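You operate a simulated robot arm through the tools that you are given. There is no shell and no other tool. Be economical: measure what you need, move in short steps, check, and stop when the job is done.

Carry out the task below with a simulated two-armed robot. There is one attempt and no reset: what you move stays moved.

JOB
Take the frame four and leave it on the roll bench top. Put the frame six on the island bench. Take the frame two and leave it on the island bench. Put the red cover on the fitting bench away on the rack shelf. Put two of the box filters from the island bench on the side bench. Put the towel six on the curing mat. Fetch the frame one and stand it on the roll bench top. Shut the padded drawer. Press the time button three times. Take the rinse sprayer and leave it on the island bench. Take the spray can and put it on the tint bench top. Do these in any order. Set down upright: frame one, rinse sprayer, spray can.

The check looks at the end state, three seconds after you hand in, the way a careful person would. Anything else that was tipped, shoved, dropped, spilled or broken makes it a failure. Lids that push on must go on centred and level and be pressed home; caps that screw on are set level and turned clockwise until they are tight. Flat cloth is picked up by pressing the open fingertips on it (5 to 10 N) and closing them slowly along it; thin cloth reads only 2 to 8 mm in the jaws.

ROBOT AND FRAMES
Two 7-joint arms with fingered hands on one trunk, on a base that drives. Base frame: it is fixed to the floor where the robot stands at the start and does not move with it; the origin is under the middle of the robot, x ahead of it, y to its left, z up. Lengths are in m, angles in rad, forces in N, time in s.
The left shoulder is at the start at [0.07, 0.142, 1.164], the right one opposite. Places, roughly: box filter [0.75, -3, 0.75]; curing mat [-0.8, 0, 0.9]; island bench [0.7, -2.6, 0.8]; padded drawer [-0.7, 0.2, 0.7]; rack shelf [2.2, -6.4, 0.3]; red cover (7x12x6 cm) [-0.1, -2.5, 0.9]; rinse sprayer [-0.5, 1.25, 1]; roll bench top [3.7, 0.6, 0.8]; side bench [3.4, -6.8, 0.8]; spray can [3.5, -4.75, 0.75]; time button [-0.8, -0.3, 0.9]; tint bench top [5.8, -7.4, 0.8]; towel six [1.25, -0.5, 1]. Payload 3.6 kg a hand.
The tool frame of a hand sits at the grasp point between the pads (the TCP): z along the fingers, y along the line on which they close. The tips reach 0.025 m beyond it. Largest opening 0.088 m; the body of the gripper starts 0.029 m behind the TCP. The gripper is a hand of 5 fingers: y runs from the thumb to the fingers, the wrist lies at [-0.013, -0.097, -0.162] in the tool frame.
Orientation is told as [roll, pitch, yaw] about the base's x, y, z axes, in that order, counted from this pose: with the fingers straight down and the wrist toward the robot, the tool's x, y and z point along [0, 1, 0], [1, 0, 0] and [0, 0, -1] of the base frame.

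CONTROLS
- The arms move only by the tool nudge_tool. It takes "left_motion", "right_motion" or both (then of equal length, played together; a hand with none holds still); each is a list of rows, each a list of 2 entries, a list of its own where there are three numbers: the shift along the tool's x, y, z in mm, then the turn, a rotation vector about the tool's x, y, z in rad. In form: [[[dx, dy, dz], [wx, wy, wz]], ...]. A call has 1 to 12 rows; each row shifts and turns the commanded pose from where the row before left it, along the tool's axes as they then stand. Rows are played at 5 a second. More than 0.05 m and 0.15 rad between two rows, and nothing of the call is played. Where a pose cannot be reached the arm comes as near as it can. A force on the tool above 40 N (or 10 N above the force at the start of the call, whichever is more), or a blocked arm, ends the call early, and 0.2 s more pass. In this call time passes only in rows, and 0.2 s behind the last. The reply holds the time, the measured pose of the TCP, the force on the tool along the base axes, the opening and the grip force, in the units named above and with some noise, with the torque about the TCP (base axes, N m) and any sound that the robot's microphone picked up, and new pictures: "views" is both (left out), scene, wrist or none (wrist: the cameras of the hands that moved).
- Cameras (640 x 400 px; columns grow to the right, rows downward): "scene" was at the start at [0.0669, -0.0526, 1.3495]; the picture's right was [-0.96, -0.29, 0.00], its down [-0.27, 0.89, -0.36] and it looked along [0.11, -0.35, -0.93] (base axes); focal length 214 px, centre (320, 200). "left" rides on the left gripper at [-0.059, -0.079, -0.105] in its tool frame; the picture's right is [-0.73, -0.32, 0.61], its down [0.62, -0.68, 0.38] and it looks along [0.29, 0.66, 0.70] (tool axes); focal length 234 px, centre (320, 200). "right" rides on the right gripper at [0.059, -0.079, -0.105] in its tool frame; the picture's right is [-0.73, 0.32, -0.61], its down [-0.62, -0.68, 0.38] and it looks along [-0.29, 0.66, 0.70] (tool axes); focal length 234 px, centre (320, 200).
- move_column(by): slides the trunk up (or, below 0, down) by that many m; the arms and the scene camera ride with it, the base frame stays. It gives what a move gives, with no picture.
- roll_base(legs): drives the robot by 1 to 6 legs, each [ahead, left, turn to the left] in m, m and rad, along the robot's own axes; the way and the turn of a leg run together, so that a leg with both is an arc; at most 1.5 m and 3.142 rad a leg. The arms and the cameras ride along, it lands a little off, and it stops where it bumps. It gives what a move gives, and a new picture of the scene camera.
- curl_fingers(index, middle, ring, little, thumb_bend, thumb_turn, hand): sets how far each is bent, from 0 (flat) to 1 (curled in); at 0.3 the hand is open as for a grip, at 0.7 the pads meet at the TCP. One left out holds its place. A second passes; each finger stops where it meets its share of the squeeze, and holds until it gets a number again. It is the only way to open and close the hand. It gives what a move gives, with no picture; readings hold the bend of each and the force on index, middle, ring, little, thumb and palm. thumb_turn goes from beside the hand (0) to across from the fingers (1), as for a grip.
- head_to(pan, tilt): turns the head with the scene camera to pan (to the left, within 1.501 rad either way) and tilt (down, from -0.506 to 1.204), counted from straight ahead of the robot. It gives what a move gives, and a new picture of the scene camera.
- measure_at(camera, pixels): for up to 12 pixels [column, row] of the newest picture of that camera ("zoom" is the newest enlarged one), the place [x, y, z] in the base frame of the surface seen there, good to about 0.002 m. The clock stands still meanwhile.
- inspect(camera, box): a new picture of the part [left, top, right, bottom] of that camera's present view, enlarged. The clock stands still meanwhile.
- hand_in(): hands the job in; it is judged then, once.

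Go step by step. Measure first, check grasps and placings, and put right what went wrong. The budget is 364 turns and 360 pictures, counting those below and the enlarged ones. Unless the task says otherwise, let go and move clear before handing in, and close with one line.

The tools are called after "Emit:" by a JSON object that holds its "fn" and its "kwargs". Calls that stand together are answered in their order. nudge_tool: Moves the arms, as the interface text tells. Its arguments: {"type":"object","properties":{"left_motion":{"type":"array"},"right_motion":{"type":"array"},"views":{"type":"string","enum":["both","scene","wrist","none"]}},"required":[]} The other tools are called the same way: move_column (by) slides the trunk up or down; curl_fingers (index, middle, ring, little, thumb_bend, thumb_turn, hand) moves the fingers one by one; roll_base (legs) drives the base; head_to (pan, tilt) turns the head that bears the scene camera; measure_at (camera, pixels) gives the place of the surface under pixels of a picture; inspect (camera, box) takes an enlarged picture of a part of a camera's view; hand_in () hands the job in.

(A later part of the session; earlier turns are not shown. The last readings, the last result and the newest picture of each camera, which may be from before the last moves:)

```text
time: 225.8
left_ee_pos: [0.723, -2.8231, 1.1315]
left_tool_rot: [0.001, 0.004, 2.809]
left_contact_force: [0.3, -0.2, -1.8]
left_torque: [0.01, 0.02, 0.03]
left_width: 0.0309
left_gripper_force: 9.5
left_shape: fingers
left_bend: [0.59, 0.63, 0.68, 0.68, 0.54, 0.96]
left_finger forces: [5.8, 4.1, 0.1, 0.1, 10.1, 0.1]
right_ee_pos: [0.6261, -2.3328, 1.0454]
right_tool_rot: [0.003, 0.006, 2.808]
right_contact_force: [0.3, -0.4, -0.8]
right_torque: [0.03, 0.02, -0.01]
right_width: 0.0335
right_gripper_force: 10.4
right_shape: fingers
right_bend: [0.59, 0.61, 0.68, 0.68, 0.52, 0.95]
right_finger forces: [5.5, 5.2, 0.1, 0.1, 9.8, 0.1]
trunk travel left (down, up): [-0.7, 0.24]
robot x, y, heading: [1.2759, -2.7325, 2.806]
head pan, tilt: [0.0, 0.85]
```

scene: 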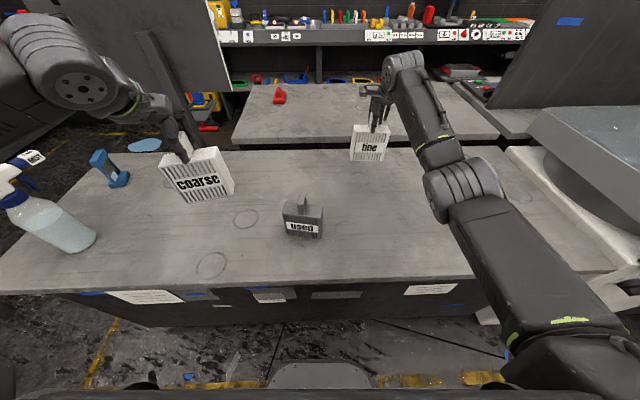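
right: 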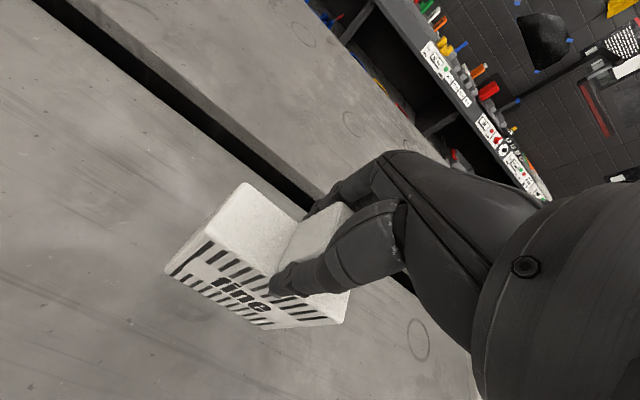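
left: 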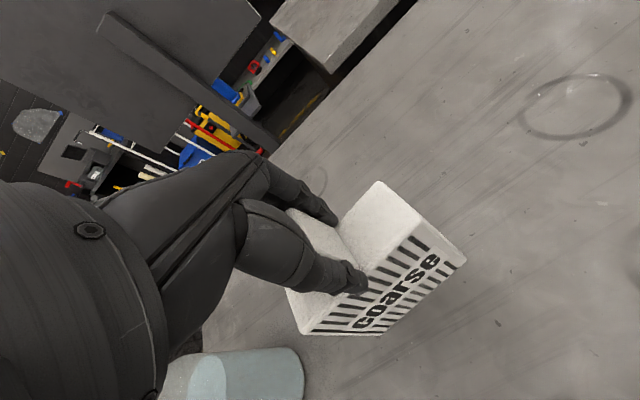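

Both filters are held. I'll pull the right hand in, back away and turn to head for the side bench.

Emit:
{"fn": "nudge_tool", "kwargs": {"right_motion": [[[-15, -38, -14], [0, 0, 0]], [[-15, -38, -14], [0, 0, 0]], [[-15, -38, -14], [0, 0, 0]], [[-15, -38, -14], [0, 0, 0]], [[-15, -38, -14], [0, 0, 0]], [[-15, -38, -14], [0, 0, 0]]], "views": "none"}}

Emit:
{"fn": "roll_base", "kwargs": {"legs": [[-0.3, 0, 0], [0, 0, 2.2]]}}

Emit:
{"fn": "head_to", "kwargs": {"pan": 0.0, "tilt": 0.45}}

```text
time: 227.2
left_ee_pos: [0.7241, -2.8216, 1.1314]
left_tool_rot: [-0.001, 0.001, 2.811]
left_contact_force: [0.5, 0.9, -0.2]
left_torque: [-0.01, 0.02, 0.02]
left_width: 0.0312
left_gripper_force: 10.1
left_shape: fingers
left_bend: [0.59, 0.63, 0.68, 0.68, 0.54, 0.96]
left_finger forces: [5.8, 4.2, 0.0, 0.0, 10.2, 0.0]
right_ee_pos: [0.875, -2.3208, 1.1281]
right_tool_rot: [0.004, 0.004, 2.809]
right_contact_force: [-0.5, 0.8, 0.1]
right_torque: [0.05, 0.03, 0.0]
right_width: 0.0327
right_gripper_force: 9.9
right_shape: fingers
right_bend: [0.59, 0.62, 0.68, 0.68, 0.53, 0.95]
right_finger forces: [5.6, 4.4, 0.0, 0.0, 10.3, 0.0]
trunk travel left (down, up): [-0.7, 0.24]
robot x, y, heading: [1.2751, -2.7299, 2.808]
head pan, tilt: [0.0, 0.85]
```

```text
time: 234.4
left_ee_pos: [1.9386, -3.2382, 1.1283]
left_tool_rot: [0.0, 0.003, -1.317]
left_contact_force: [0.3, 0.9, -1.6]
left_torque: [-0.02, -0.03, 0.0]
left_width: 0.0259
left_gripper_force: 8.4
left_shape: fingers
left_bend: [0.62, 0.62, 0.68, 0.68, 0.55, 0.96]
left_finger forces: [3.4, 5.7, 0.1, 0.1, 7.8, 0.1]
right_ee_pos: [1.4375, -3.3897, 1.1281]
right_tool_rot: [0.003, 0.007, -1.32]
right_contact_force: [-1.2, -0.4, -0.2]
right_torque: [0.0, 0.01, -0.02]
right_width: 0.0324
right_gripper_force: 9.6
right_shape: fingers
right_bend: [0.59, 0.62, 0.68, 0.68, 0.53, 0.95]
right_finger forces: [5.4, 4.1, 0.0, 0.0, 9.3, 0.0]
trunk travel left (down, up): [-0.7, 0.24]
robot x, y, heading: [1.5579, -2.8271, -1.322]
head pan, tilt: [0.0, 0.85]
```

scene: 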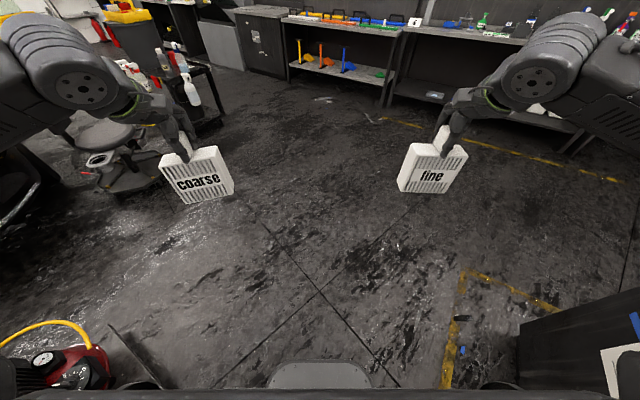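

```text
time: 235.3
left_ee_pos: [1.9384, -3.2386, 1.1299]
left_tool_rot: [0.001, 0.004, -1.317]
left_contact_force: [0.0, 0.4, -0.4]
left_torque: [-0.01, 0.03, 0.0]
left_width: 0.0257
left_gripper_force: 8.8
left_shape: fingers
left_bend: [0.62, 0.62, 0.68, 0.68, 0.55, 0.96]
left_finger forces: [3.4, 5.8, 0.0, 0.0, 7.8, 0.0]
right_ee_pos: [1.4373, -3.391, 1.1278]
right_tool_rot: [0.005, 0.004, -1.322]
right_contact_force: [0.0, 0.7, -2.1]
right_torque: [-0.02, 0.0, 0.0]
right_width: 0.0326
right_gripper_force: 9.3
right_shape: fingers
right_bend: [0.59, 0.62, 0.68, 0.68, 0.53, 0.95]
right_finger forces: [5.3, 4.3, 0.0, 0.0, 9.2, 0.1]
trunk travel left (down, up): [-0.7, 0.24]
robot x, y, heading: [1.5561, -2.8303, -1.323]
head pan, tilt: [0.0, 0.45]
```

scene: 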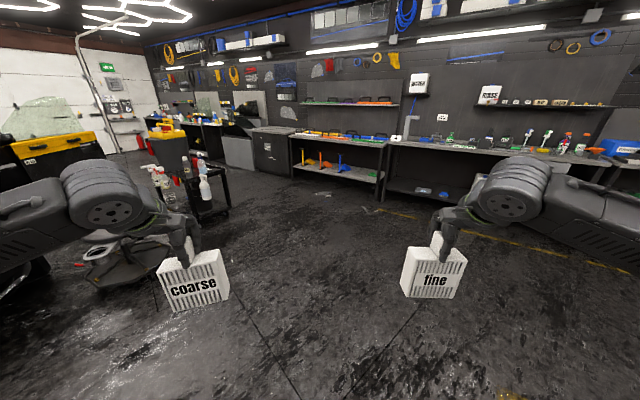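

I'll tighten the grips a bit and measure the benches ahead: (345,140), (440,150), the cabinet (270,150), and the cart at (205,190).

Emit:
{"fn": "curl_fingers", "kwargs": {"hand": "left", "index": 0.73, "middle": 0.73, "ring": 0.73, "little": 0.73, "thumb_bend": 0.73}}

Emit:
{"fn": "curl_fingers", "kwargs": {"hand": "right", "index": 0.73, "middle": 0.73, "ring": 0.73, "little": 0.73, "thumb_bend": 0.73}}

Emit:
{"fn": "measure_at", "kwargs": {"camera": "scene", "pixels": [[370, 143], [320, 137], [345, 174], [272, 130], [440, 150], [420, 190], [230, 145], [203, 188], [210, 210], [360, 101], [190, 130], [385, 185]]}}

Emit:
{"fn": "inspect", "kwargs": {"camera": "scene", "box": [120, 80, 440, 240]}}

```text
time: 236.3
left_ee_pos: [1.9388, -3.2388, 1.1305]
left_tool_rot: [0.001, 0.003, -1.315]
left_contact_force: [-0.1, -0.1, -1.4]
left_torque: [-0.04, 0.0, 0.0]
left_width: 0.0217
left_gripper_force: 15.9
left_shape: fingers
left_bend: [0.72, 0.62, 0.73, 0.73, 0.54, 0.96]
left_finger forces: [6.0, 11.9, 0.5, 0.0, 13.0, 0.0]
right_ee_pos: [1.4371, -3.391, 1.1277]
right_tool_rot: [0.003, 0.007, -1.321]
right_contact_force: [0.0, -0.2, -1.1]
right_torque: [-0.03, 0.0, 0.01]
right_width: 0.0324
right_gripper_force: 9.2
right_shape: fingers
right_bend: [0.59, 0.62, 0.68, 0.68, 0.53, 0.95]
right_finger forces: [5.3, 4.2, 0.1, 0.1, 9.3, 0.0]
trunk travel left (down, up): [-0.7, 0.24]
robot x, y, heading: [1.5534, -2.8284, -1.312]
head pan, tilt: [0.0, 0.45]
```

```text
time: 237.3
left_ee_pos: [1.9396, -3.2381, 1.13]
left_tool_rot: [0.0, 0.005, -1.319]
left_contact_force: [-0.4, -0.9, -1.1]
left_torque: [-0.02, 0.0, 0.0]
left_width: 0.0218
left_gripper_force: 15.9
left_shape: fingers
left_bend: [0.72, 0.62, 0.73, 0.73, 0.54, 0.96]
left_finger forces: [5.8, 11.8, 0.6, 0.0, 13.2, 0.1]
right_ee_pos: [1.4368, -3.3906, 1.127]
right_tool_rot: [0.005, 0.005, -1.319]
right_contact_force: [0.2, 0.0, -0.9]
right_torque: [-0.02, -0.03, -0.03]
right_width: 0.0321
right_gripper_force: 17.5
right_shape: fingers
right_bend: [0.58, 0.62, 0.73, 0.73, 0.52, 0.95]
right_finger forces: [9.0, 8.2, 0.0, 0.0, 18.0, 0.1]
trunk travel left (down, up): [-0.7, 0.24]
robot x, y, heading: [1.5588, -2.8303, -1.319]
head pan, tilt: [0.0, 0.45]
```

```text
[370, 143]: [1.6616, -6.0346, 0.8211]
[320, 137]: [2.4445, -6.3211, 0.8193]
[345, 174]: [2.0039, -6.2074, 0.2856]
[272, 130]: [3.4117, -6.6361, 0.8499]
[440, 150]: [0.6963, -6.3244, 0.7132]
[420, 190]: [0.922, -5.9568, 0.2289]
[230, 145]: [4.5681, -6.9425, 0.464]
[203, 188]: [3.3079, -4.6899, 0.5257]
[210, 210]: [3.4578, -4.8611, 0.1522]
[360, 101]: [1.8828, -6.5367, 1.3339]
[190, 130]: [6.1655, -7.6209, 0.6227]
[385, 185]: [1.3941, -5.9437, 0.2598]
```

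```text
2.00 times, centred on (280, 160) of scene
```

zoom: 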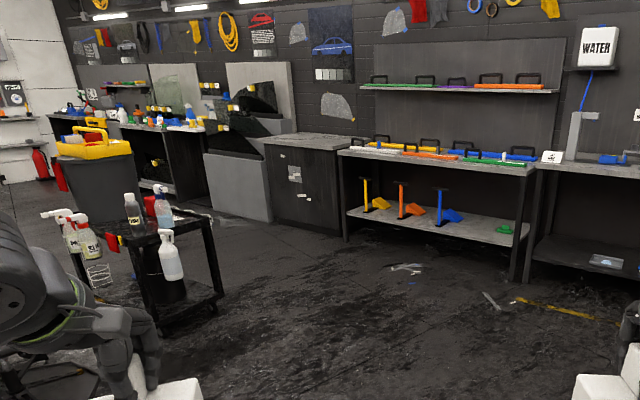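

The side bench is the dark cabinet with the clear top at [3.41,-6.64,0.85]; the lower shelf at z 0.285 is the rack shelf; the spray cart is near [3.4,-4.75]. I'll turn square to that wall and drive diagonally between the cart and benches.

Emit:
{"fn": "roll_base", "kwargs": {"legs": [[0, 0, -0.594], [1.08, 0.94, 0], [1.08, 0.94, 0]]}}

Emit:
{"fn": "head_to", "kwargs": {"pan": 0.5, "tilt": 0.5}}

```text
time: 252.8
left_ee_pos: [2.736, -6.0281, 1.1306]
left_tool_rot: [0.0, 0.004, -1.886]
left_contact_force: [-0.2, 0.5, -0.9]
left_torque: [-0.03, 0.02, -0.01]
left_width: 0.0214
left_gripper_force: 16.1
left_shape: fingers
left_bend: [0.72, 0.62, 0.73, 0.73, 0.54, 0.96]
left_finger forces: [5.7, 13.3, 0.5, 0.0, 12.8, 0.0]
right_ee_pos: [2.2317, -5.8878, 1.1282]
right_tool_rot: [0.004, 0.005, -1.889]
right_contact_force: [0.0, 0.1, -1.5]
right_torque: [0.02, 0.01, 0.01]
right_width: 0.0318
right_gripper_force: 14.0
right_shape: fingers
right_bend: [0.56, 0.72, 0.73, 0.73, 0.54, 0.96]
right_finger forces: [10.7, 4.1, 0.0, 0.1, 12.6, 0.1]
trunk travel left (down, up): [-0.7, 0.24]
robot x, y, heading: [2.6322, -5.4812, -1.892]
head pan, tilt: [0.0, 0.45]
```

scene: 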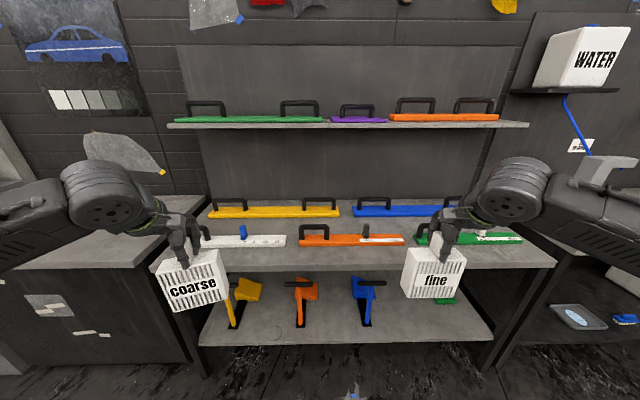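

```text
time: 253.7
left_ee_pos: [2.7373, -6.0285, 1.1306]
left_tool_rot: [0.001, 0.002, -1.888]
left_contact_force: [0.0, -0.4, 0.1]
left_torque: [-0.04, 0.02, -0.01]
left_width: 0.0213
left_gripper_force: 16.6
left_shape: fingers
left_bend: [0.72, 0.62, 0.73, 0.73, 0.54, 0.96]
left_finger forces: [5.7, 13.3, 0.5, 0.1, 12.9, 0.1]
right_ee_pos: [2.2335, -5.8868, 1.1282]
right_tool_rot: [0.002, 0.004, -1.887]
right_contact_force: [0.5, 0.4, -1.3]
right_torque: [0.0, 0.02, 0.0]
right_width: 0.0317
right_gripper_force: 13.7
right_shape: fingers
right_bend: [0.56, 0.72, 0.73, 0.73, 0.54, 0.96]
right_finger forces: [10.6, 4.1, 0.0, 0.0, 12.7, 0.0]
trunk travel left (down, up): [-0.7, 0.24]
robot x, y, heading: [2.6378, -5.4822, -1.892]
head pan, tilt: [0.499, 0.499]
```

scene: 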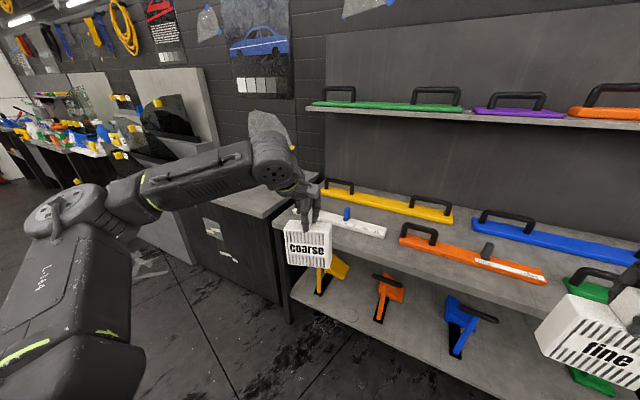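

I'm in front of the rack. I'll strafe left 0.8 m to face the side cabinet and look at its top.

Emit:
{"fn": "roll_base", "kwargs": {"legs": [[0, 0.8, 0]]}}

Emit:
{"fn": "head_to", "kwargs": {"pan": 0.0, "tilt": 0.7}}

Emit:
{"fn": "measure_at", "kwargs": {"camera": "scene", "pixels": [[320, 200], [260, 220], [380, 220], [300, 180], [360, 180], [320, 240]]}}

```text
time: 258.0
left_ee_pos: [3.4877, -6.287, 1.1298]
left_tool_rot: [0.0, 0.003, -1.902]
left_contact_force: [0.4, 0.3, -0.4]
left_torque: [-0.01, 0.01, 0.03]
left_width: 0.0218
left_gripper_force: 16.5
left_shape: fingers
left_bend: [0.72, 0.62, 0.73, 0.73, 0.54, 0.96]
left_finger forces: [5.7, 13.4, 0.5, 0.1, 12.9, 0.0]
right_ee_pos: [2.9847, -6.1371, 1.1276]
right_tool_rot: [0.004, 0.006, -1.904]
right_contact_force: [0.2, -0.5, -1.7]
right_torque: [-0.01, 0.03, 0.04]
right_width: 0.0317
right_gripper_force: 13.7
right_shape: fingers
right_bend: [0.56, 0.72, 0.73, 0.73, 0.54, 0.96]
right_finger forces: [10.6, 4.1, 0.1, 0.0, 12.7, 0.0]
trunk travel left (down, up): [-0.7, 0.24]
robot x, y, heading: [3.3963, -5.7356, -1.905]
head pan, tilt: [0.499, 0.499]
```

scene: 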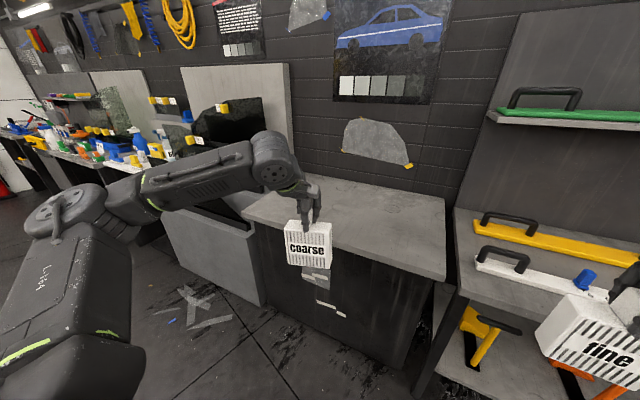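

```text
time: 258.9
left_ee_pos: [3.4869, -6.2871, 1.1309]
left_tool_rot: [0.002, 0.003, -1.902]
left_contact_force: [0.1, -0.8, -0.9]
left_torque: [-0.04, -0.03, 0.02]
left_width: 0.0217
left_gripper_force: 16.6
left_shape: fingers
left_bend: [0.72, 0.62, 0.73, 0.73, 0.54, 0.96]
left_finger forces: [5.7, 13.3, 0.5, 0.1, 12.9, 0.0]
right_ee_pos: [2.9848, -6.1376, 1.128]
right_tool_rot: [0.004, 0.005, -1.903]
right_contact_force: [0.1, -0.6, -1.2]
right_torque: [-0.03, 0.02, 0.02]
right_width: 0.0319
right_gripper_force: 13.5
right_shape: fingers
right_bend: [0.56, 0.72, 0.73, 0.73, 0.54, 0.96]
right_finger forces: [10.6, 4.2, 0.0, 0.0, 12.7, 0.0]
trunk travel left (down, up): [-0.7, 0.24]
robot x, y, heading: [3.3975, -5.7326, -1.908]
head pan, tilt: [0.0, 0.7]
```

scene: 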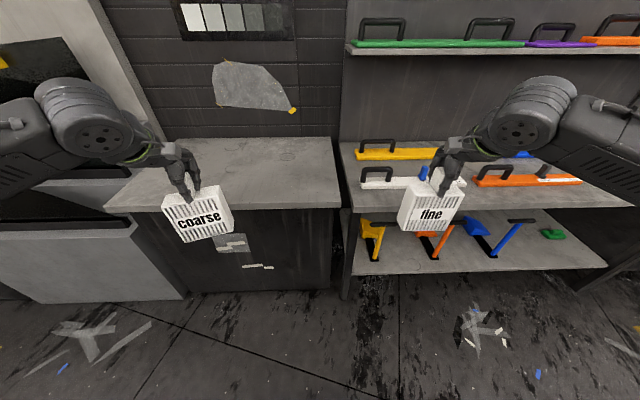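

```text
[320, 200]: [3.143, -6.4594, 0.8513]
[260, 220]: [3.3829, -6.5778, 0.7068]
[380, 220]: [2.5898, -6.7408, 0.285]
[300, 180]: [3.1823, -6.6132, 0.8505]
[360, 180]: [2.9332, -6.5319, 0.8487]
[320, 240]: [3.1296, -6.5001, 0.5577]
```

The cabinet top's front edge is 0.77 m ahead and spans to my left. I'll shift left 0.33 m and ahead 0.35 m.

Emit:
{"fn": "roll_base", "kwargs": {"legs": [[0, 0.33, 0], [0.35, 0, 0]]}}

Emit:
{"fn": "head_to", "kwargs": {"pan": 0.0, "tilt": 0.9}}

Emit:
{"fn": "measure_at", "kwargs": {"camera": "scene", "pixels": [[320, 200], [260, 260], [400, 250], [200, 230], [440, 230], [320, 265]]}}

```text
time: 263.0
left_ee_pos: [3.6849, -6.7278, 1.1301]
left_tool_rot: [0.001, 0.003, -1.905]
left_contact_force: [-0.2, -0.6, -1.2]
left_torque: [-0.03, 0.01, -0.03]
left_width: 0.0212
left_gripper_force: 16.5
left_shape: fingers
left_bend: [0.72, 0.62, 0.73, 0.73, 0.54, 0.96]
left_finger forces: [5.7, 13.6, 0.5, 0.0, 12.8, 0.1]
right_ee_pos: [3.1832, -6.5778, 1.1291]
right_tool_rot: [0.003, 0.003, -1.905]
right_contact_force: [-0.3, -1.2, -0.3]
right_torque: [-0.03, 0.01, 0.01]
right_width: 0.0318
right_gripper_force: 13.3
right_shape: fingers
right_bend: [0.56, 0.72, 0.73, 0.73, 0.54, 0.96]
right_finger forces: [10.7, 4.1, 0.1, 0.1, 12.9, 0.0]
trunk travel left (down, up): [-0.7, 0.24]
robot x, y, heading: [3.5953, -6.1755, -1.909]
head pan, tilt: [0.0, 0.7]
```

scene: 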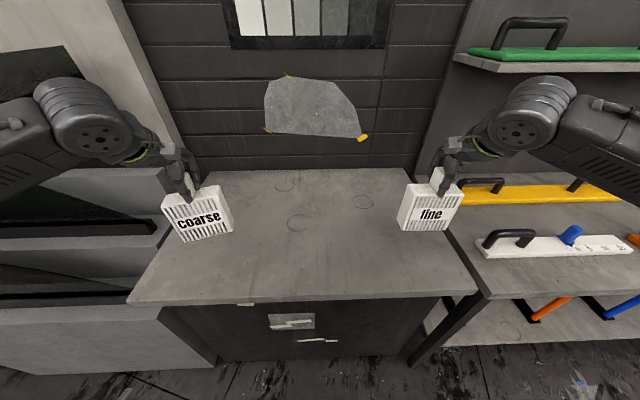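

```text
time: 263.7
left_ee_pos: [3.6853, -6.7296, 1.13]
left_tool_rot: [-0.001, 0.005, -1.903]
left_contact_force: [-0.8, 0.0, -1.0]
left_torque: [-0.02, -0.01, 0.01]
left_width: 0.0214
left_gripper_force: 16.2
left_shape: fingers
left_bend: [0.72, 0.62, 0.73, 0.73, 0.54, 0.96]
left_finger forces: [5.7, 13.6, 0.4, 0.0, 12.9, 0.1]
right_ee_pos: [3.1838, -6.5783, 1.1284]
right_tool_rot: [0.006, 0.005, -1.907]
right_contact_force: [-0.4, -0.4, -1.5]
right_torque: [0.0, 0.01, -0.04]
right_width: 0.0316
right_gripper_force: 14.1
right_shape: fingers
right_bend: [0.56, 0.72, 0.73, 0.73, 0.54, 0.96]
right_finger forces: [10.7, 4.0, 0.1, 0.0, 12.8, 0.0]
trunk travel left (down, up): [-0.7, 0.24]
robot x, y, heading: [3.5934, -6.1774, -1.903]
head pan, tilt: [0.0, 0.901]
```

scene: 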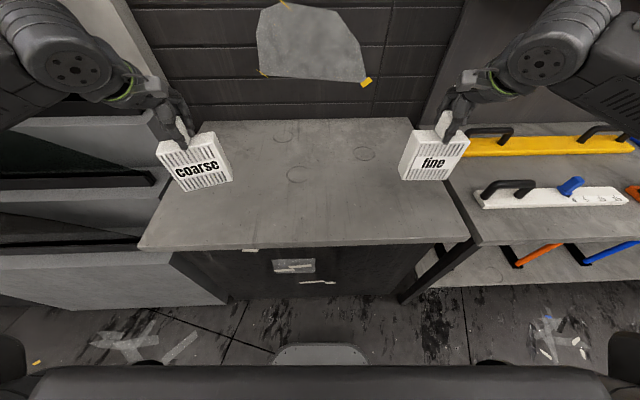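

```text
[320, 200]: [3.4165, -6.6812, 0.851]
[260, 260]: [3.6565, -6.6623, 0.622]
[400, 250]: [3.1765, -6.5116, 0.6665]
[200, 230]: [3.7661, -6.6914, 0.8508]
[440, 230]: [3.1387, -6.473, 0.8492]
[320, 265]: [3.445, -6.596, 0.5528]
```

I'll bring both filters inward and forward over the top, and lower close to it.

Emit:
{"fn": "nudge_tool", "kwargs": {"left_motion": [[[-37, 27, 0], [0, 0, 0]], [[-37, 27, 0], [0, 0, 0]], [[-37, 27, 0], [0, 0, 0]], [[0, 0, 40], [0, 0, 0]], [[0, 0, 40], [0, 0, 0]], [[0, 0, 25], [0, 0, 0]]], "right_motion": [[[37, 25, 0], [0, 0, 0]], [[37, 25, 0], [0, 0, 0]], [[37, 25, 0], [0, 0, 0]], [[0, 0, 40], [0, 0, 0]], [[0, 0, 40], [0, 0, 0]], [[0, 0, 25], [0, 0, 0]]], "views": "both"}}

```text
time: 265.1
left_ee_pos: [3.5541, -6.7708, 1.0247]
left_tool_rot: [-0.001, 0.007, -1.904]
left_contact_force: [0.4, -0.3, -0.5]
left_torque: [-0.03, -0.01, 0.0]
left_width: 0.0209
left_gripper_force: 14.7
left_shape: fingers
left_bend: [0.72, 0.63, 0.73, 0.73, 0.54, 0.95]
left_finger forces: [5.1, 10.2, 0.7, 0.0, 12.7, 0.0]
right_ee_pos: [3.2624, -6.6865, 1.0241]
right_tool_rot: [0.003, 0.004, -1.906]
right_contact_force: [-0.7, -0.9, -0.8]
right_torque: [0.03, 0.0, -0.01]
right_width: 0.0317
right_gripper_force: 13.1
right_shape: fingers
right_bend: [0.56, 0.72, 0.73, 0.73, 0.54, 0.96]
right_finger forces: [10.3, 3.7, 0.0, 0.0, 13.3, 0.0]
trunk travel left (down, up): [-0.7, 0.24]
robot x, y, heading: [3.593, -6.1751, -1.906]
head pan, tilt: [0.0, 0.901]
```

scene: 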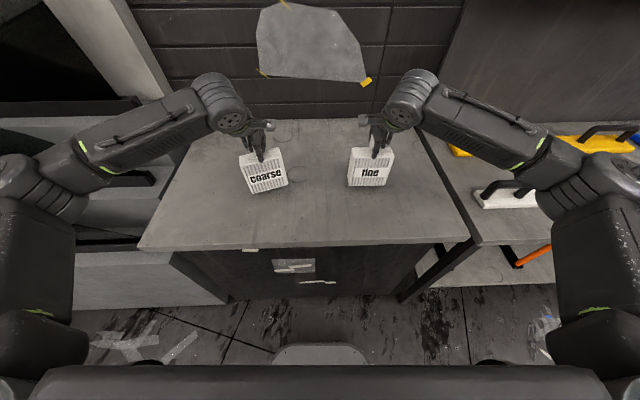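
right: 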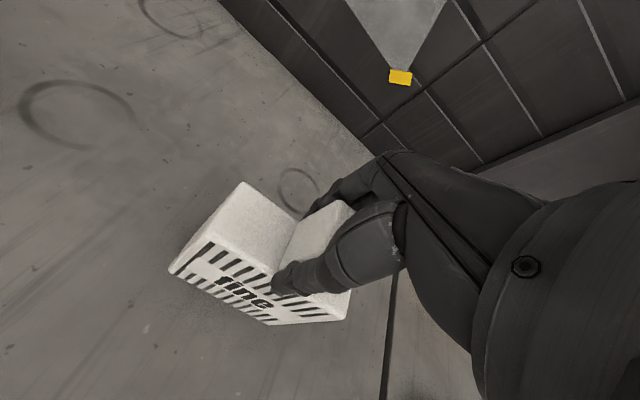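
left: 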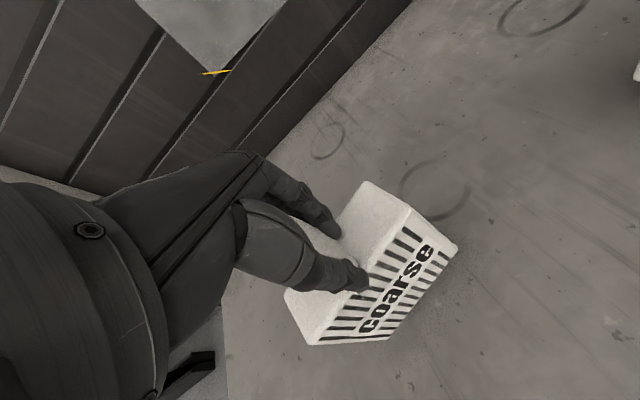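

Both hang ~4 cm above the top, coarse slightly tilted. I'll lower them in small steps to contact.

Emit:
{"fn": "nudge_tool", "kwargs": {"left_motion": [[[0, 0, 15], [0, 0, 0]], [[0, 0, 8], [0, 0, 0]], [[0, 0, 4], [0, 0, 0]], [[0, 0, 4], [0, 0, 0]], [[0, 0, 4], [0, 0, 0]]], "right_motion": [[[0, 0, 15], [0, 0, 0]], [[0, 0, 8], [0, 0, 0]], [[0, 0, 4], [0, 0, 0]], [[0, 0, 4], [0, 0, 0]], [[0, 0, 4], [0, 0, 0]]], "views": "wrist"}}

```text
time: 266.3
left_ee_pos: [3.554, -6.7699, 0.9886]
left_tool_rot: [0.0, 0.004, -1.904]
left_contact_force: [-0.5, 1.6, -1.2]
left_torque: [0.02, -0.01, 0.0]
left_width: 0.0206
left_gripper_force: 14.3
left_shape: fingers
left_bend: [0.72, 0.63, 0.73, 0.73, 0.54, 0.95]
left_finger forces: [5.0, 10.4, 0.6, 0.0, 12.8, 0.1]
right_ee_pos: [3.2637, -6.6842, 0.9884]
right_tool_rot: [0.004, 0.004, -1.905]
right_contact_force: [0.1, -0.3, -1.3]
right_torque: [-0.04, -0.01, 0.03]
right_width: 0.0315
right_gripper_force: 13.7
right_shape: fingers
right_bend: [0.56, 0.72, 0.73, 0.73, 0.55, 0.96]
right_finger forces: [10.3, 3.7, 0.0, 0.0, 13.4, 0.0]
trunk travel left (down, up): [-0.7, 0.24]
robot x, y, heading: [3.5945, -6.1733, -1.905]
head pan, tilt: [0.0, 0.901]
```

right: 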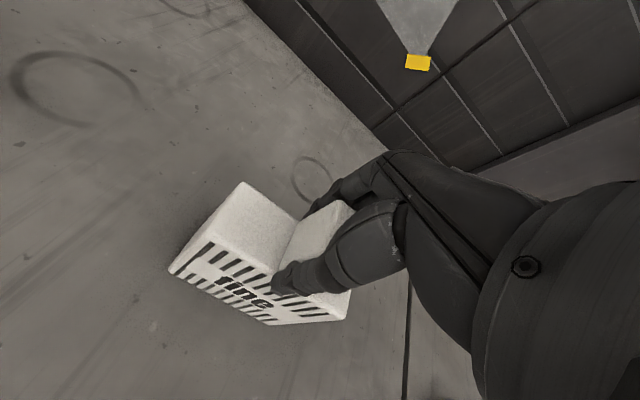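
left: 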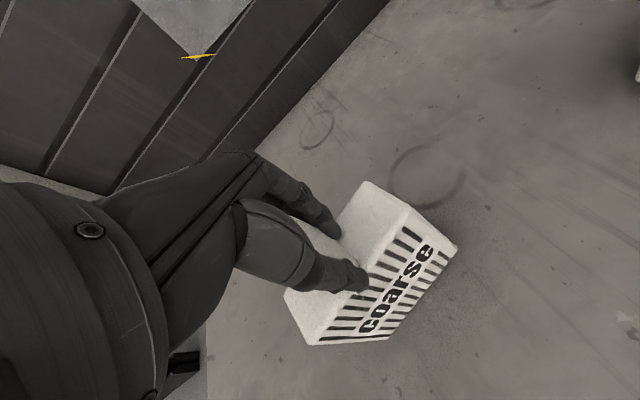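

Emit:
{"fn": "nudge_tool", "kwargs": {"left_motion": [[[0, 0, 3], [0, 0, 0]], [[0, 0, 3], [0, 0, 0]], [[0, 0, 2], [0, 0, 0]], [[0, 0, 2], [0, 0, 0]]], "right_motion": [[[0, 0, 3], [0, 0, 0]], [[0, 0, 3], [0, 0, 0]], [[0, 0, 2], [0, 0, 0]], [[0, 0, 2], [0, 0, 0]]], "views": "wrist"}}

```text
time: 267.3
left_ee_pos: [3.5542, -6.7657, 0.9853]
left_tool_rot: [-0.003, -0.004, -1.905]
left_contact_force: [-2.9, -1.6, 18.7]
left_torque: [-0.18, -0.02, -0.03]
left_width: 0.0207
left_gripper_force: 21.0
left_shape: fingers
left_bend: [0.72, 0.61, 0.73, 0.73, 0.55, 0.95]
left_finger forces: [7.0, 19.2, 0.1, 0.0, 16.1, 0.1]
right_ee_pos: [3.2665, -6.6813, 0.9843]
right_tool_rot: [0.004, -0.005, -1.906]
right_contact_force: [1.2, -0.7, 27.8]
right_torque: [-0.45, -0.02, -0.04]
right_width: 0.0314
right_gripper_force: 26.0
right_shape: fingers
right_bend: [0.71, 0.72, 0.73, 0.73, 0.54, 0.96]
right_finger forces: [29.7, 3.8, 0.0, 0.0, 18.9, 0.0]
trunk travel left (down, up): [-0.7, 0.24]
robot x, y, heading: [3.595, -6.1762, -1.906]
head pan, tilt: [0.0, 0.901]
```

right: 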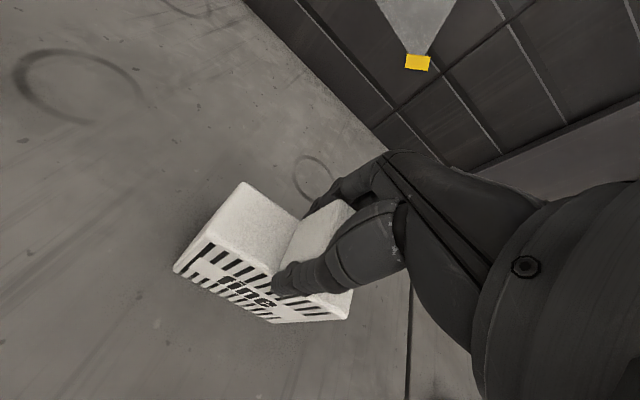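
left: 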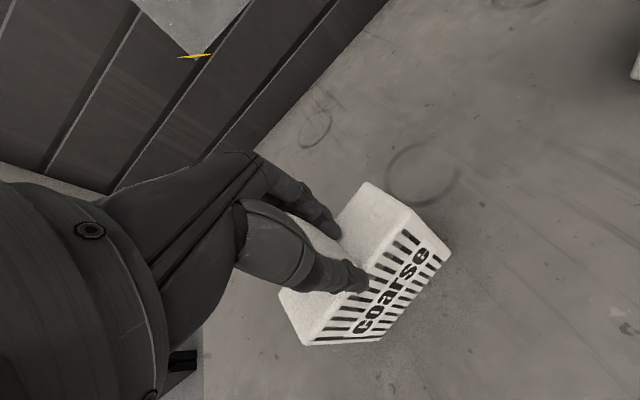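

Both are firmly on the bench (18–28 N). I'll ease up 5 mm and open the fingers.

Emit:
{"fn": "nudge_tool", "kwargs": {"left_motion": [[[0, 0, -4], [0, 0, 0]]], "right_motion": [[[0, 0, -4], [0, 0, 0]]], "views": "none"}}

Emit:
{"fn": "curl_fingers", "kwargs": {"hand": "left", "index": 0.42, "middle": 0.42, "ring": 0.42, "little": 0.42, "thumb_bend": 0.42}}

Emit:
{"fn": "curl_fingers", "kwargs": {"hand": "right", "index": 0.42, "middle": 0.42, "ring": 0.42, "little": 0.42, "thumb_bend": 0.42}}

Emit:
{"fn": "nudge_tool", "kwargs": {"left_motion": [[[0, 0, -20], [0, 0, 0]], [[0, 0, -40], [0, 0, 0]], [[0, 0, -45], [0, 0, 0]], [[0, 0, -45], [0, 0, 0]]], "right_motion": [[[0, 0, -20], [0, 0, 0]], [[0, 0, -40], [0, 0, 0]], [[0, 0, -45], [0, 0, 0]], [[0, 0, -45], [0, 0, 0]]], "views": "scene"}}

```text
time: 267.7
left_ee_pos: [3.5554, -6.7641, 0.9869]
left_tool_rot: [0.0, 0.002, -1.905]
left_contact_force: [-2.3, 0.5, 4.9]
left_torque: [-0.11, -0.01, -0.01]
left_width: 0.0205
left_gripper_force: 19.5
left_shape: fingers
left_bend: [0.72, 0.61, 0.73, 0.73, 0.55, 0.95]
left_finger forces: [6.2, 18.4, 0.1, 0.0, 14.2, 0.0]
right_ee_pos: [3.2643, -6.6818, 0.9859]
right_tool_rot: [0.004, 0.0, -1.905]
right_contact_force: [0.1, -0.3, 20.2]
right_torque: [-0.33, 0.06, 0.01]
right_width: 0.0314
right_gripper_force: 23.5
right_shape: fingers
right_bend: [0.71, 0.72, 0.73, 0.73, 0.54, 0.96]
right_finger forces: [24.4, 4.3, 0.0, 0.0, 18.0, 0.0]
trunk travel left (down, up): [-0.7, 0.24]
robot x, y, heading: [3.5941, -6.1796, -1.911]
head pan, tilt: [0.0, 0.901]
```

```text
time: 268.7
left_ee_pos: [3.5548, -6.7675, 0.9869]
left_tool_rot: [0.0, 0.0, -1.904]
left_contact_force: [0.8, 1.0, 0.1]
left_torque: [0.01, -0.01, -0.01]
left_width: 0.0588
left_gripper_force: 0.7
left_shape: fingers
left_bend: [0.42, 0.42, 0.42, 0.42, 0.42, 0.97]
left_finger forces: [0.1, 0.1, 0.0, 0.0, 0.1, 0.0]
right_ee_pos: [3.2661, -6.6824, 0.9853]
right_tool_rot: [0.005, 0.002, -1.906]
right_contact_force: [-1.8, 2.1, 18.3]
right_torque: [-0.21, 0.0, -0.01]
right_width: 0.0316
right_gripper_force: 23.1
right_shape: fingers
right_bend: [0.71, 0.72, 0.73, 0.73, 0.55, 0.96]
right_finger forces: [21.7, 5.0, 0.0, 0.0, 18.4, 0.0]
trunk travel left (down, up): [-0.7, 0.24]
robot x, y, heading: [3.5961, -6.1783, -1.901]
head pan, tilt: [0.0, 0.901]
```

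```text
time: 269.7
left_ee_pos: [3.5561, -6.7667, 0.9857]
left_tool_rot: [0.0, 0.002, -1.905]
left_contact_force: [0.0, -0.3, -0.6]
left_torque: [-0.01, 0.01, -0.02]
left_width: 0.0591
left_gripper_force: 0.2
left_shape: fingers
left_bend: [0.42, 0.42, 0.42, 0.42, 0.42, 0.97]
left_finger forces: [0.0, 0.0, 0.0, 0.1, 0.1, 0.0]
right_ee_pos: [3.2645, -6.6841, 0.9847]
right_tool_rot: [0.004, 0.003, -1.907]
right_contact_force: [-0.3, 0.9, 10.8]
right_torque: [-0.12, 0.12, -0.04]
right_width: 0.0602
right_gripper_force: 6.7
right_shape: fingers
right_bend: [0.41, 0.47, 0.42, 0.42, 0.42, 0.97]
right_finger forces: [3.1, 10.1, 0.0, 0.0, 0.0, 0.1]
trunk travel left (down, up): [-0.7, 0.24]
robot x, y, heading: [3.5948, -6.1785, -1.903]
head pan, tilt: [0.0, 0.901]
```

```text
time: 270.7
left_ee_pos: [3.5533, -6.7674, 1.1334]
left_tool_rot: [-0.001, 0.001, -1.905]
left_contact_force: [1.2, 0.2, 0.1]
left_torque: [-0.01, 0.02, 0.0]
left_width: 0.0594
left_gripper_force: 0.0
left_shape: fingers
left_bend: [0.42, 0.42, 0.42, 0.42, 0.42, 0.97]
left_finger forces: [0.0, 0.1, 0.1, 0.0, 0.1, 0.0]
right_ee_pos: [3.2635, -6.6848, 1.134]
right_tool_rot: [0.002, 0.003, -1.905]
right_contact_force: [0.7, -0.1, -0.3]
right_torque: [0.0, 0.02, -0.02]
right_width: 0.0591
right_gripper_force: 0.1
right_shape: fingers
right_bend: [0.42, 0.42, 0.42, 0.42, 0.42, 0.97]
right_finger forces: [0.0, 0.0, 0.0, 0.0, 0.0, 0.0]
trunk travel left (down, up): [-0.7, 0.24]
robot x, y, heading: [3.5946, -6.1791, -1.906]
head pan, tilt: [0.0, 0.901]
```

scene: 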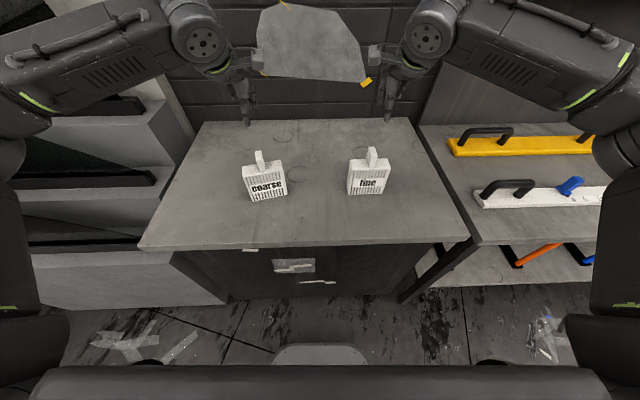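

Both filters stand on the side bench. Next the spray can: I'll back up and turn round to face the cart.

Emit:
{"fn": "roll_base", "kwargs": {"legs": [[-0.2, 0, 0], [0, 0, 3.1]]}}

Emit:
{"fn": "head_to", "kwargs": {"pan": 0.2, "tilt": 0.65}}

Emit:
{"fn": "inspect", "kwargs": {"camera": "scene", "box": [220, 80, 540, 280]}}

```text
time: 279.5
left_ee_pos: [3.7302, -5.3982, 1.1325]
left_tool_rot: [0.001, 0.003, 1.19]
left_contact_force: [0.1, 0.4, -0.8]
left_torque: [0.02, -0.02, 0.02]
left_width: 0.0591
left_gripper_force: 0.1
left_shape: fingers
left_bend: [0.42, 0.42, 0.42, 0.42, 0.42, 0.97]
left_finger forces: [0.0, 0.0, 0.0, 0.1, 0.0, 0.0]
right_ee_pos: [4.0151, -5.4933, 1.1323]
right_tool_rot: [0.004, 0.004, 1.191]
right_contact_force: [1.1, 0.7, 0.8]
right_torque: [0.03, 0.0, -0.03]
right_width: 0.0592
right_gripper_force: 0.1
right_shape: fingers
right_bend: [0.42, 0.42, 0.42, 0.42, 0.42, 0.97]
right_finger forces: [0.1, 0.0, 0.0, 0.0, 0.1, 0.0]
trunk travel left (down, up): [-0.7, 0.24]
robot x, y, heading: [3.6609, -5.984, 1.191]
head pan, tilt: [0.0, 0.901]
```

scene: 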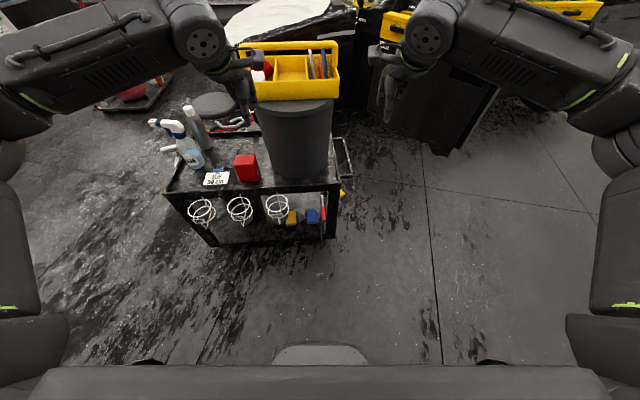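

```text
time: 280.3
left_ee_pos: [3.7295, -5.3986, 1.1329]
left_tool_rot: [-0.002, 0.004, 1.191]
left_contact_force: [-0.1, -0.5, 0.3]
left_torque: [0.02, -0.02, 0.03]
left_width: 0.0589
left_gripper_force: 0.1
left_shape: fingers
left_bend: [0.42, 0.42, 0.42, 0.42, 0.42, 0.97]
left_finger forces: [0.0, 0.0, 0.0, 0.0, 0.1, 0.0]
right_ee_pos: [4.015, -5.4967, 1.1326]
right_tool_rot: [0.003, 0.003, 1.191]
right_contact_force: [0.4, 0.8, -0.2]
right_torque: [0.0, 0.0, 0.0]
right_width: 0.0594
right_gripper_force: 0.0
right_shape: fingers
right_bend: [0.42, 0.42, 0.42, 0.42, 0.42, 0.97]
right_finger forces: [0.1, 0.0, 0.1, 0.0, 0.0, 0.1]
trunk travel left (down, up): [-0.7, 0.24]
robot x, y, heading: [3.6591, -5.9883, 1.195]
head pan, tilt: [0.201, 0.649]
```

scene: 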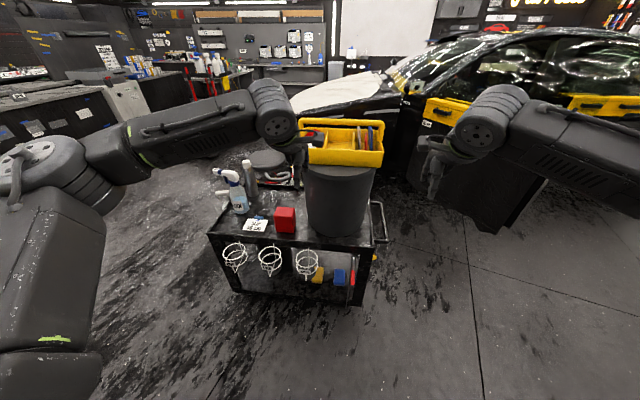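

```text
2.00 times, centred on (380, 180) of scene
```

zoom: 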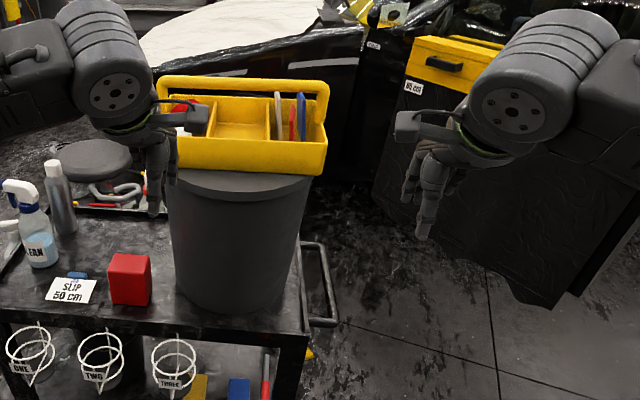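

The cart has a trigger bottle and a grey can with a pale cap at (248,172). I'll zoom on that area.

Emit:
{"fn": "inspect", "kwargs": {"camera": "scene", "box": [190, 140, 310, 240]}}

Emit:
{"fn": "measure_at", "kwargs": {"camera": "scene", "pixels": [[248, 175], [248, 162], [253, 190], [238, 200], [285, 222], [230, 240], [372, 238], [300, 240], [333, 220], [216, 225]]}}

```text
4.00 times, centred on (250, 190) of scene
```

zoom: 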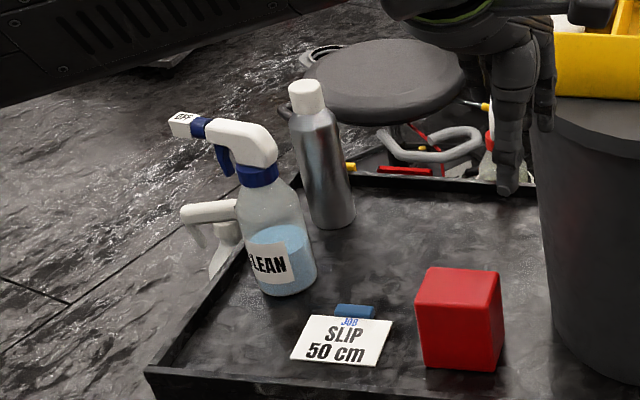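

```text
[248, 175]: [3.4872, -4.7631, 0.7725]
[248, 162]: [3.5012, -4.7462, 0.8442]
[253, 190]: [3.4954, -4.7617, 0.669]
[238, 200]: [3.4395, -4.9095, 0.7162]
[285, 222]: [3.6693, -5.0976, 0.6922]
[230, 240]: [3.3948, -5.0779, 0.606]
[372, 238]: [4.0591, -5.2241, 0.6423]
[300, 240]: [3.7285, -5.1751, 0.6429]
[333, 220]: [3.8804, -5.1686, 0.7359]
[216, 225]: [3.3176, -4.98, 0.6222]
```

The grey can with the white cap is the spray can. I'll measure its top, cap and base.

Emit:
{"fn": "measure_at", "kwargs": {"camera": "zoom", "pixels": [[306, 84], [308, 100], [312, 114], [320, 150], [303, 150], [340, 150], [335, 222], [318, 218], [352, 215], [260, 130], [215, 230], [380, 260]]}}

```text
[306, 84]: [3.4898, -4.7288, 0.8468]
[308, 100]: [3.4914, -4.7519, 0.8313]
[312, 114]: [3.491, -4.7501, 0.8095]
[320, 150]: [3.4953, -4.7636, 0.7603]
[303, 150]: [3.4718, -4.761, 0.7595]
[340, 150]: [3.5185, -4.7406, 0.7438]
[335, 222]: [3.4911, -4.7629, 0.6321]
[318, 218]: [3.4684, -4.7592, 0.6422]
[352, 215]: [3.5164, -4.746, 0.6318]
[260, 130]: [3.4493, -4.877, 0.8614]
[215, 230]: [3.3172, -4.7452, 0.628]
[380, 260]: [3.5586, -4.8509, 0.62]
```

The can is 5 cm across, base z 0.62, top 0.847, only 9 cm in from the cart's left (west) edge. I'll drive round to that side and face it for a side grasp with the left hand.

Emit:
{"fn": "roll_base", "kwargs": {"legs": [[0, 1.15, 0], [0, 0, -1.507], [-0.2, 0.86, 0]]}}

Emit:
{"fn": "head_to", "kwargs": {"pan": 0.1, "tilt": 0.7}}

```text
time: 294.1
left_ee_pos: [3.2471, -4.7001, 1.133]
left_tool_rot: [-0.002, 0.005, -0.299]
left_contact_force: [-0.3, -0.1, 0.0]
left_torque: [-0.02, -0.01, 0.02]
left_width: 0.059
left_gripper_force: 0.1
left_shape: fingers
left_bend: [0.42, 0.42, 0.42, 0.42, 0.42, 0.97]
left_finger forces: [0.0, 0.0, 0.0, 0.0, 0.0, 0.1]
right_ee_pos: [3.1733, -4.9916, 1.1317]
right_tool_rot: [0.004, 0.003, -0.3]
right_contact_force: [-0.1, 0.5, -0.3]
right_torque: [-0.03, 0.0, 0.0]
right_width: 0.0594
right_gripper_force: 0.1
right_shape: fingers
right_bend: [0.42, 0.42, 0.42, 0.42, 0.42, 0.97]
right_finger forces: [0.0, 0.0, 0.0, 0.0, 0.0, 0.1]
trunk travel left (down, up): [-0.7, 0.24]
robot x, y, heading: [2.6496, -4.6742, -0.299]
head pan, tilt: [0.201, 0.649]
```

scene: 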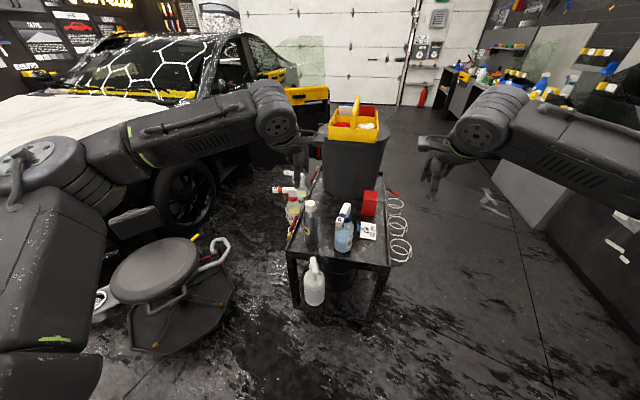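

```text
time: 294.8
left_ee_pos: [3.246, -4.699, 1.1326]
left_tool_rot: [0.002, 0.003, -0.302]
left_contact_force: [0.2, -0.7, 0.2]
left_torque: [-0.01, 0.04, -0.01]
left_width: 0.0593
left_gripper_force: 0.0
left_shape: fingers
left_bend: [0.42, 0.42, 0.42, 0.42, 0.42, 0.97]
left_finger forces: [0.1, 0.0, 0.0, 0.0, 0.0, 0.0]
right_ee_pos: [3.1725, -4.9922, 1.1316]
right_tool_rot: [0.002, 0.004, -0.303]
right_contact_force: [-0.1, -0.4, -0.3]
right_torque: [0.0, 0.01, 0.01]
right_width: 0.0596
right_gripper_force: 0.1
right_shape: fingers
right_bend: [0.42, 0.42, 0.42, 0.42, 0.42, 0.97]
right_finger forces: [0.0, 0.1, 0.1, 0.0, 0.0, 0.0]
trunk travel left (down, up): [-0.7, 0.24]
robot x, y, heading: [2.6504, -4.6784, -0.308]
head pan, tilt: [0.099, 0.7]
```

scene: 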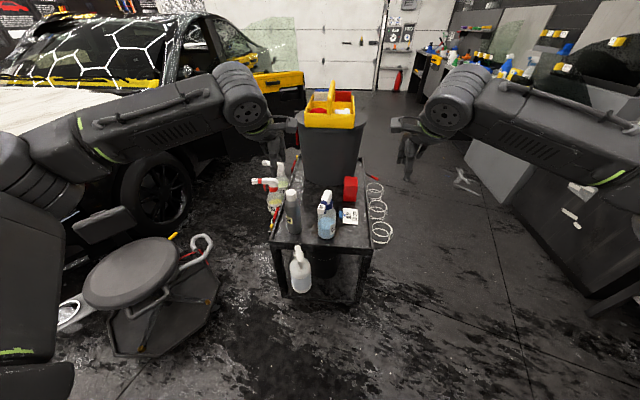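

I'm facing the cart's short side. I'll zoom in on the can and measure the stool's position.

Emit:
{"fn": "inspect", "kwargs": {"camera": "scene", "box": [230, 140, 390, 260]}}

Emit:
{"fn": "measure_at", "kwargs": {"camera": "scene", "pixels": [[170, 270], [210, 290], [165, 330], [293, 215], [327, 215], [200, 245], [300, 250]]}}

```text
3.33 times, centred on (310, 200) of scene
```

zoom: 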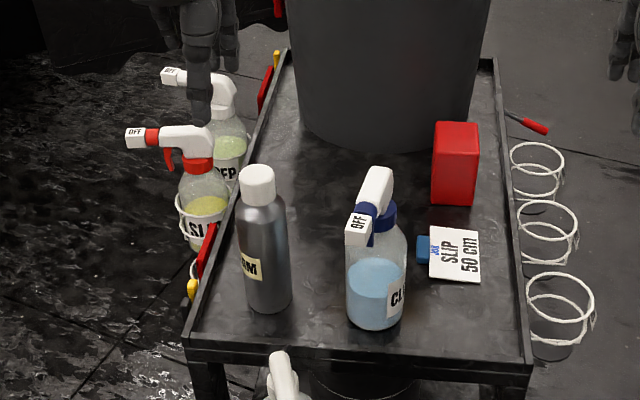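

```text
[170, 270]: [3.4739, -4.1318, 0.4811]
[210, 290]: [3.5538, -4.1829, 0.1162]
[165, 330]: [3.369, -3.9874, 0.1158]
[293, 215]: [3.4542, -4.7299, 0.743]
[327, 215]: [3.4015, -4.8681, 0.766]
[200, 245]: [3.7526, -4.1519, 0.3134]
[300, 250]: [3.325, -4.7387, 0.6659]
```

The canister is labelled and capped: the spray can. I'll rotate the left hand to the sideways-closing pose (mirror of the one used before).

Emit:
{"fn": "curl_fingers", "kwargs": {"hand": "left", "index": 0.3, "middle": 0.3, "ring": 0.3, "little": 0.3, "thumb_bend": 0.3}}

Emit:
{"fn": "nudge_tool", "kwargs": {"left_motion": [[[30, -38, 0], [0, 0, 0]], [[30, -38, 0], [0, 0, 0]], [[30, -38, 0], [0, 0, 0]], [[0, 0, 0], [-0.0864, 0.0864, 0.0864]], [[0, 0, 0], [-0.0864, 0.0864, 0.0864]], [[0, 0, 0], [-0.0864, 0.0864, 0.0864]], [[0, 0, 0], [-0.0864, 0.0864, 0.0864]], [[0, 0, 0], [-0.0864, 0.0864, 0.0864]], [[0, 0, 0], [-0.0864, 0.0864, 0.0864]], [[0, 0, 0], [-0.0864, 0.0864, 0.0864]], [[0, 0, 0], [-0.0864, 0.0864, 0.0864]], [[0, 0, 0], [-0.0864, 0.0864, 0.0864]]], "views": "none"}}

Emit:
{"fn": "nudge_tool", "kwargs": {"left_motion": [[[0, 0, 0], [-0.0864, 0.0864, 0.0864]], [[0, 0, 0], [-0.0864, 0.0864, 0.0864]], [[0, 0, 0], [-0.0864, 0.0864, 0.0864]], [[0, 0, 0], [-0.0864, 0.0864, 0.0864]], [[0, 0, 0], [-0.0864, 0.0864, 0.0864]]], "views": "scene"}}

```text
time: 295.8
left_ee_pos: [3.2466, -4.6998, 1.1322]
left_tool_rot: [-0.001, 0.004, -0.302]
left_contact_force: [-0.4, -0.7, -0.3]
left_torque: [0.01, -0.02, -0.02]
left_width: 0.0844
left_gripper_force: 0.0
left_shape: fingers
left_bend: [0.3, 0.3, 0.3, 0.3, 0.3, 0.97]
left_finger forces: [0.0, 0.1, 0.0, 0.0, 0.1, 0.0]
right_ee_pos: [3.172, -4.9923, 1.1322]
right_tool_rot: [0.003, 0.002, -0.302]
right_contact_force: [-0.1, 0.9, -0.4]
right_torque: [-0.02, 0.0, 0.03]
right_width: 0.0593
right_gripper_force: 0.1
right_shape: fingers
right_bend: [0.42, 0.42, 0.42, 0.42, 0.42, 0.97]
right_finger forces: [0.1, 0.0, 0.0, 0.0, 0.0, 0.0]
trunk travel left (down, up): [-0.7, 0.24]
robot x, y, heading: [2.6543, -4.6765, -0.308]
head pan, tilt: [0.099, 0.7]
```

```text
time: 298.4
left_ee_pos: [3.1788, -4.5802, 1.1359]
left_tool_rot: [1.04, -0.309, -1.344]
left_contact_force: [0.4, -0.6, 0.1]
left_torque: [-0.03, 0.0, -0.03]
left_width: 0.0846
left_gripper_force: 0.1
left_shape: fingers
left_bend: [0.3, 0.3, 0.3, 0.3, 0.3, 0.97]
left_finger forces: [0.1, 0.1, 0.0, 0.0, 0.0, 0.1]
left hand out of reach, approached as far as the arm can: row 10, 11
right_ee_pos: [3.1725, -4.9923, 1.1332]
right_tool_rot: [0.002, 0.004, -0.301]
right_contact_force: [-1.0, 0.5, -0.9]
right_torque: [0.02, 0.01, 0.0]
right_width: 0.0597
right_gripper_force: 0.1
right_shape: fingers
right_bend: [0.42, 0.42, 0.42, 0.42, 0.42, 0.97]
right_finger forces: [0.1, 0.1, 0.0, 0.0, 0.0, 0.0]
trunk travel left (down, up): [-0.7, 0.24]
robot x, y, heading: [2.651, -4.6778, -0.304]
head pan, tilt: [0.099, 0.7]
```

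```text
time: 299.6
left_ee_pos: [3.1782, -4.5811, 1.136]
left_tool_rot: [1.566, 0.001, -1.874]
left_contact_force: [0.2, 0.0, -0.6]
left_torque: [-0.02, -0.01, 0.0]
left_width: 0.0847
left_gripper_force: 0.1
left_shape: fingers
left_bend: [0.3, 0.3, 0.3, 0.3, 0.3, 0.97]
left_finger forces: [0.1, 0.1, 0.0, 0.0, 0.0, 0.1]
right_ee_pos: [3.1725, -4.9921, 1.1331]
right_tool_rot: [0.003, 0.003, -0.302]
right_contact_force: [-0.7, -0.1, 0.1]
right_torque: [-0.01, -0.01, -0.04]
right_width: 0.0593
right_gripper_force: 0.1
right_shape: fingers
right_bend: [0.42, 0.42, 0.42, 0.42, 0.42, 0.97]
right_finger forces: [0.0, 0.0, 0.0, 0.1, 0.0, 0.0]
trunk travel left (down, up): [-0.7, 0.24]
robot x, y, heading: [2.6562, -4.6773, -0.307]
head pan, tilt: [0.099, 0.7]
```

scene: 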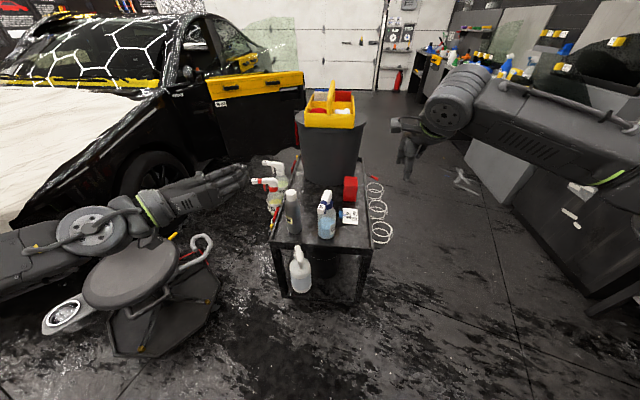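

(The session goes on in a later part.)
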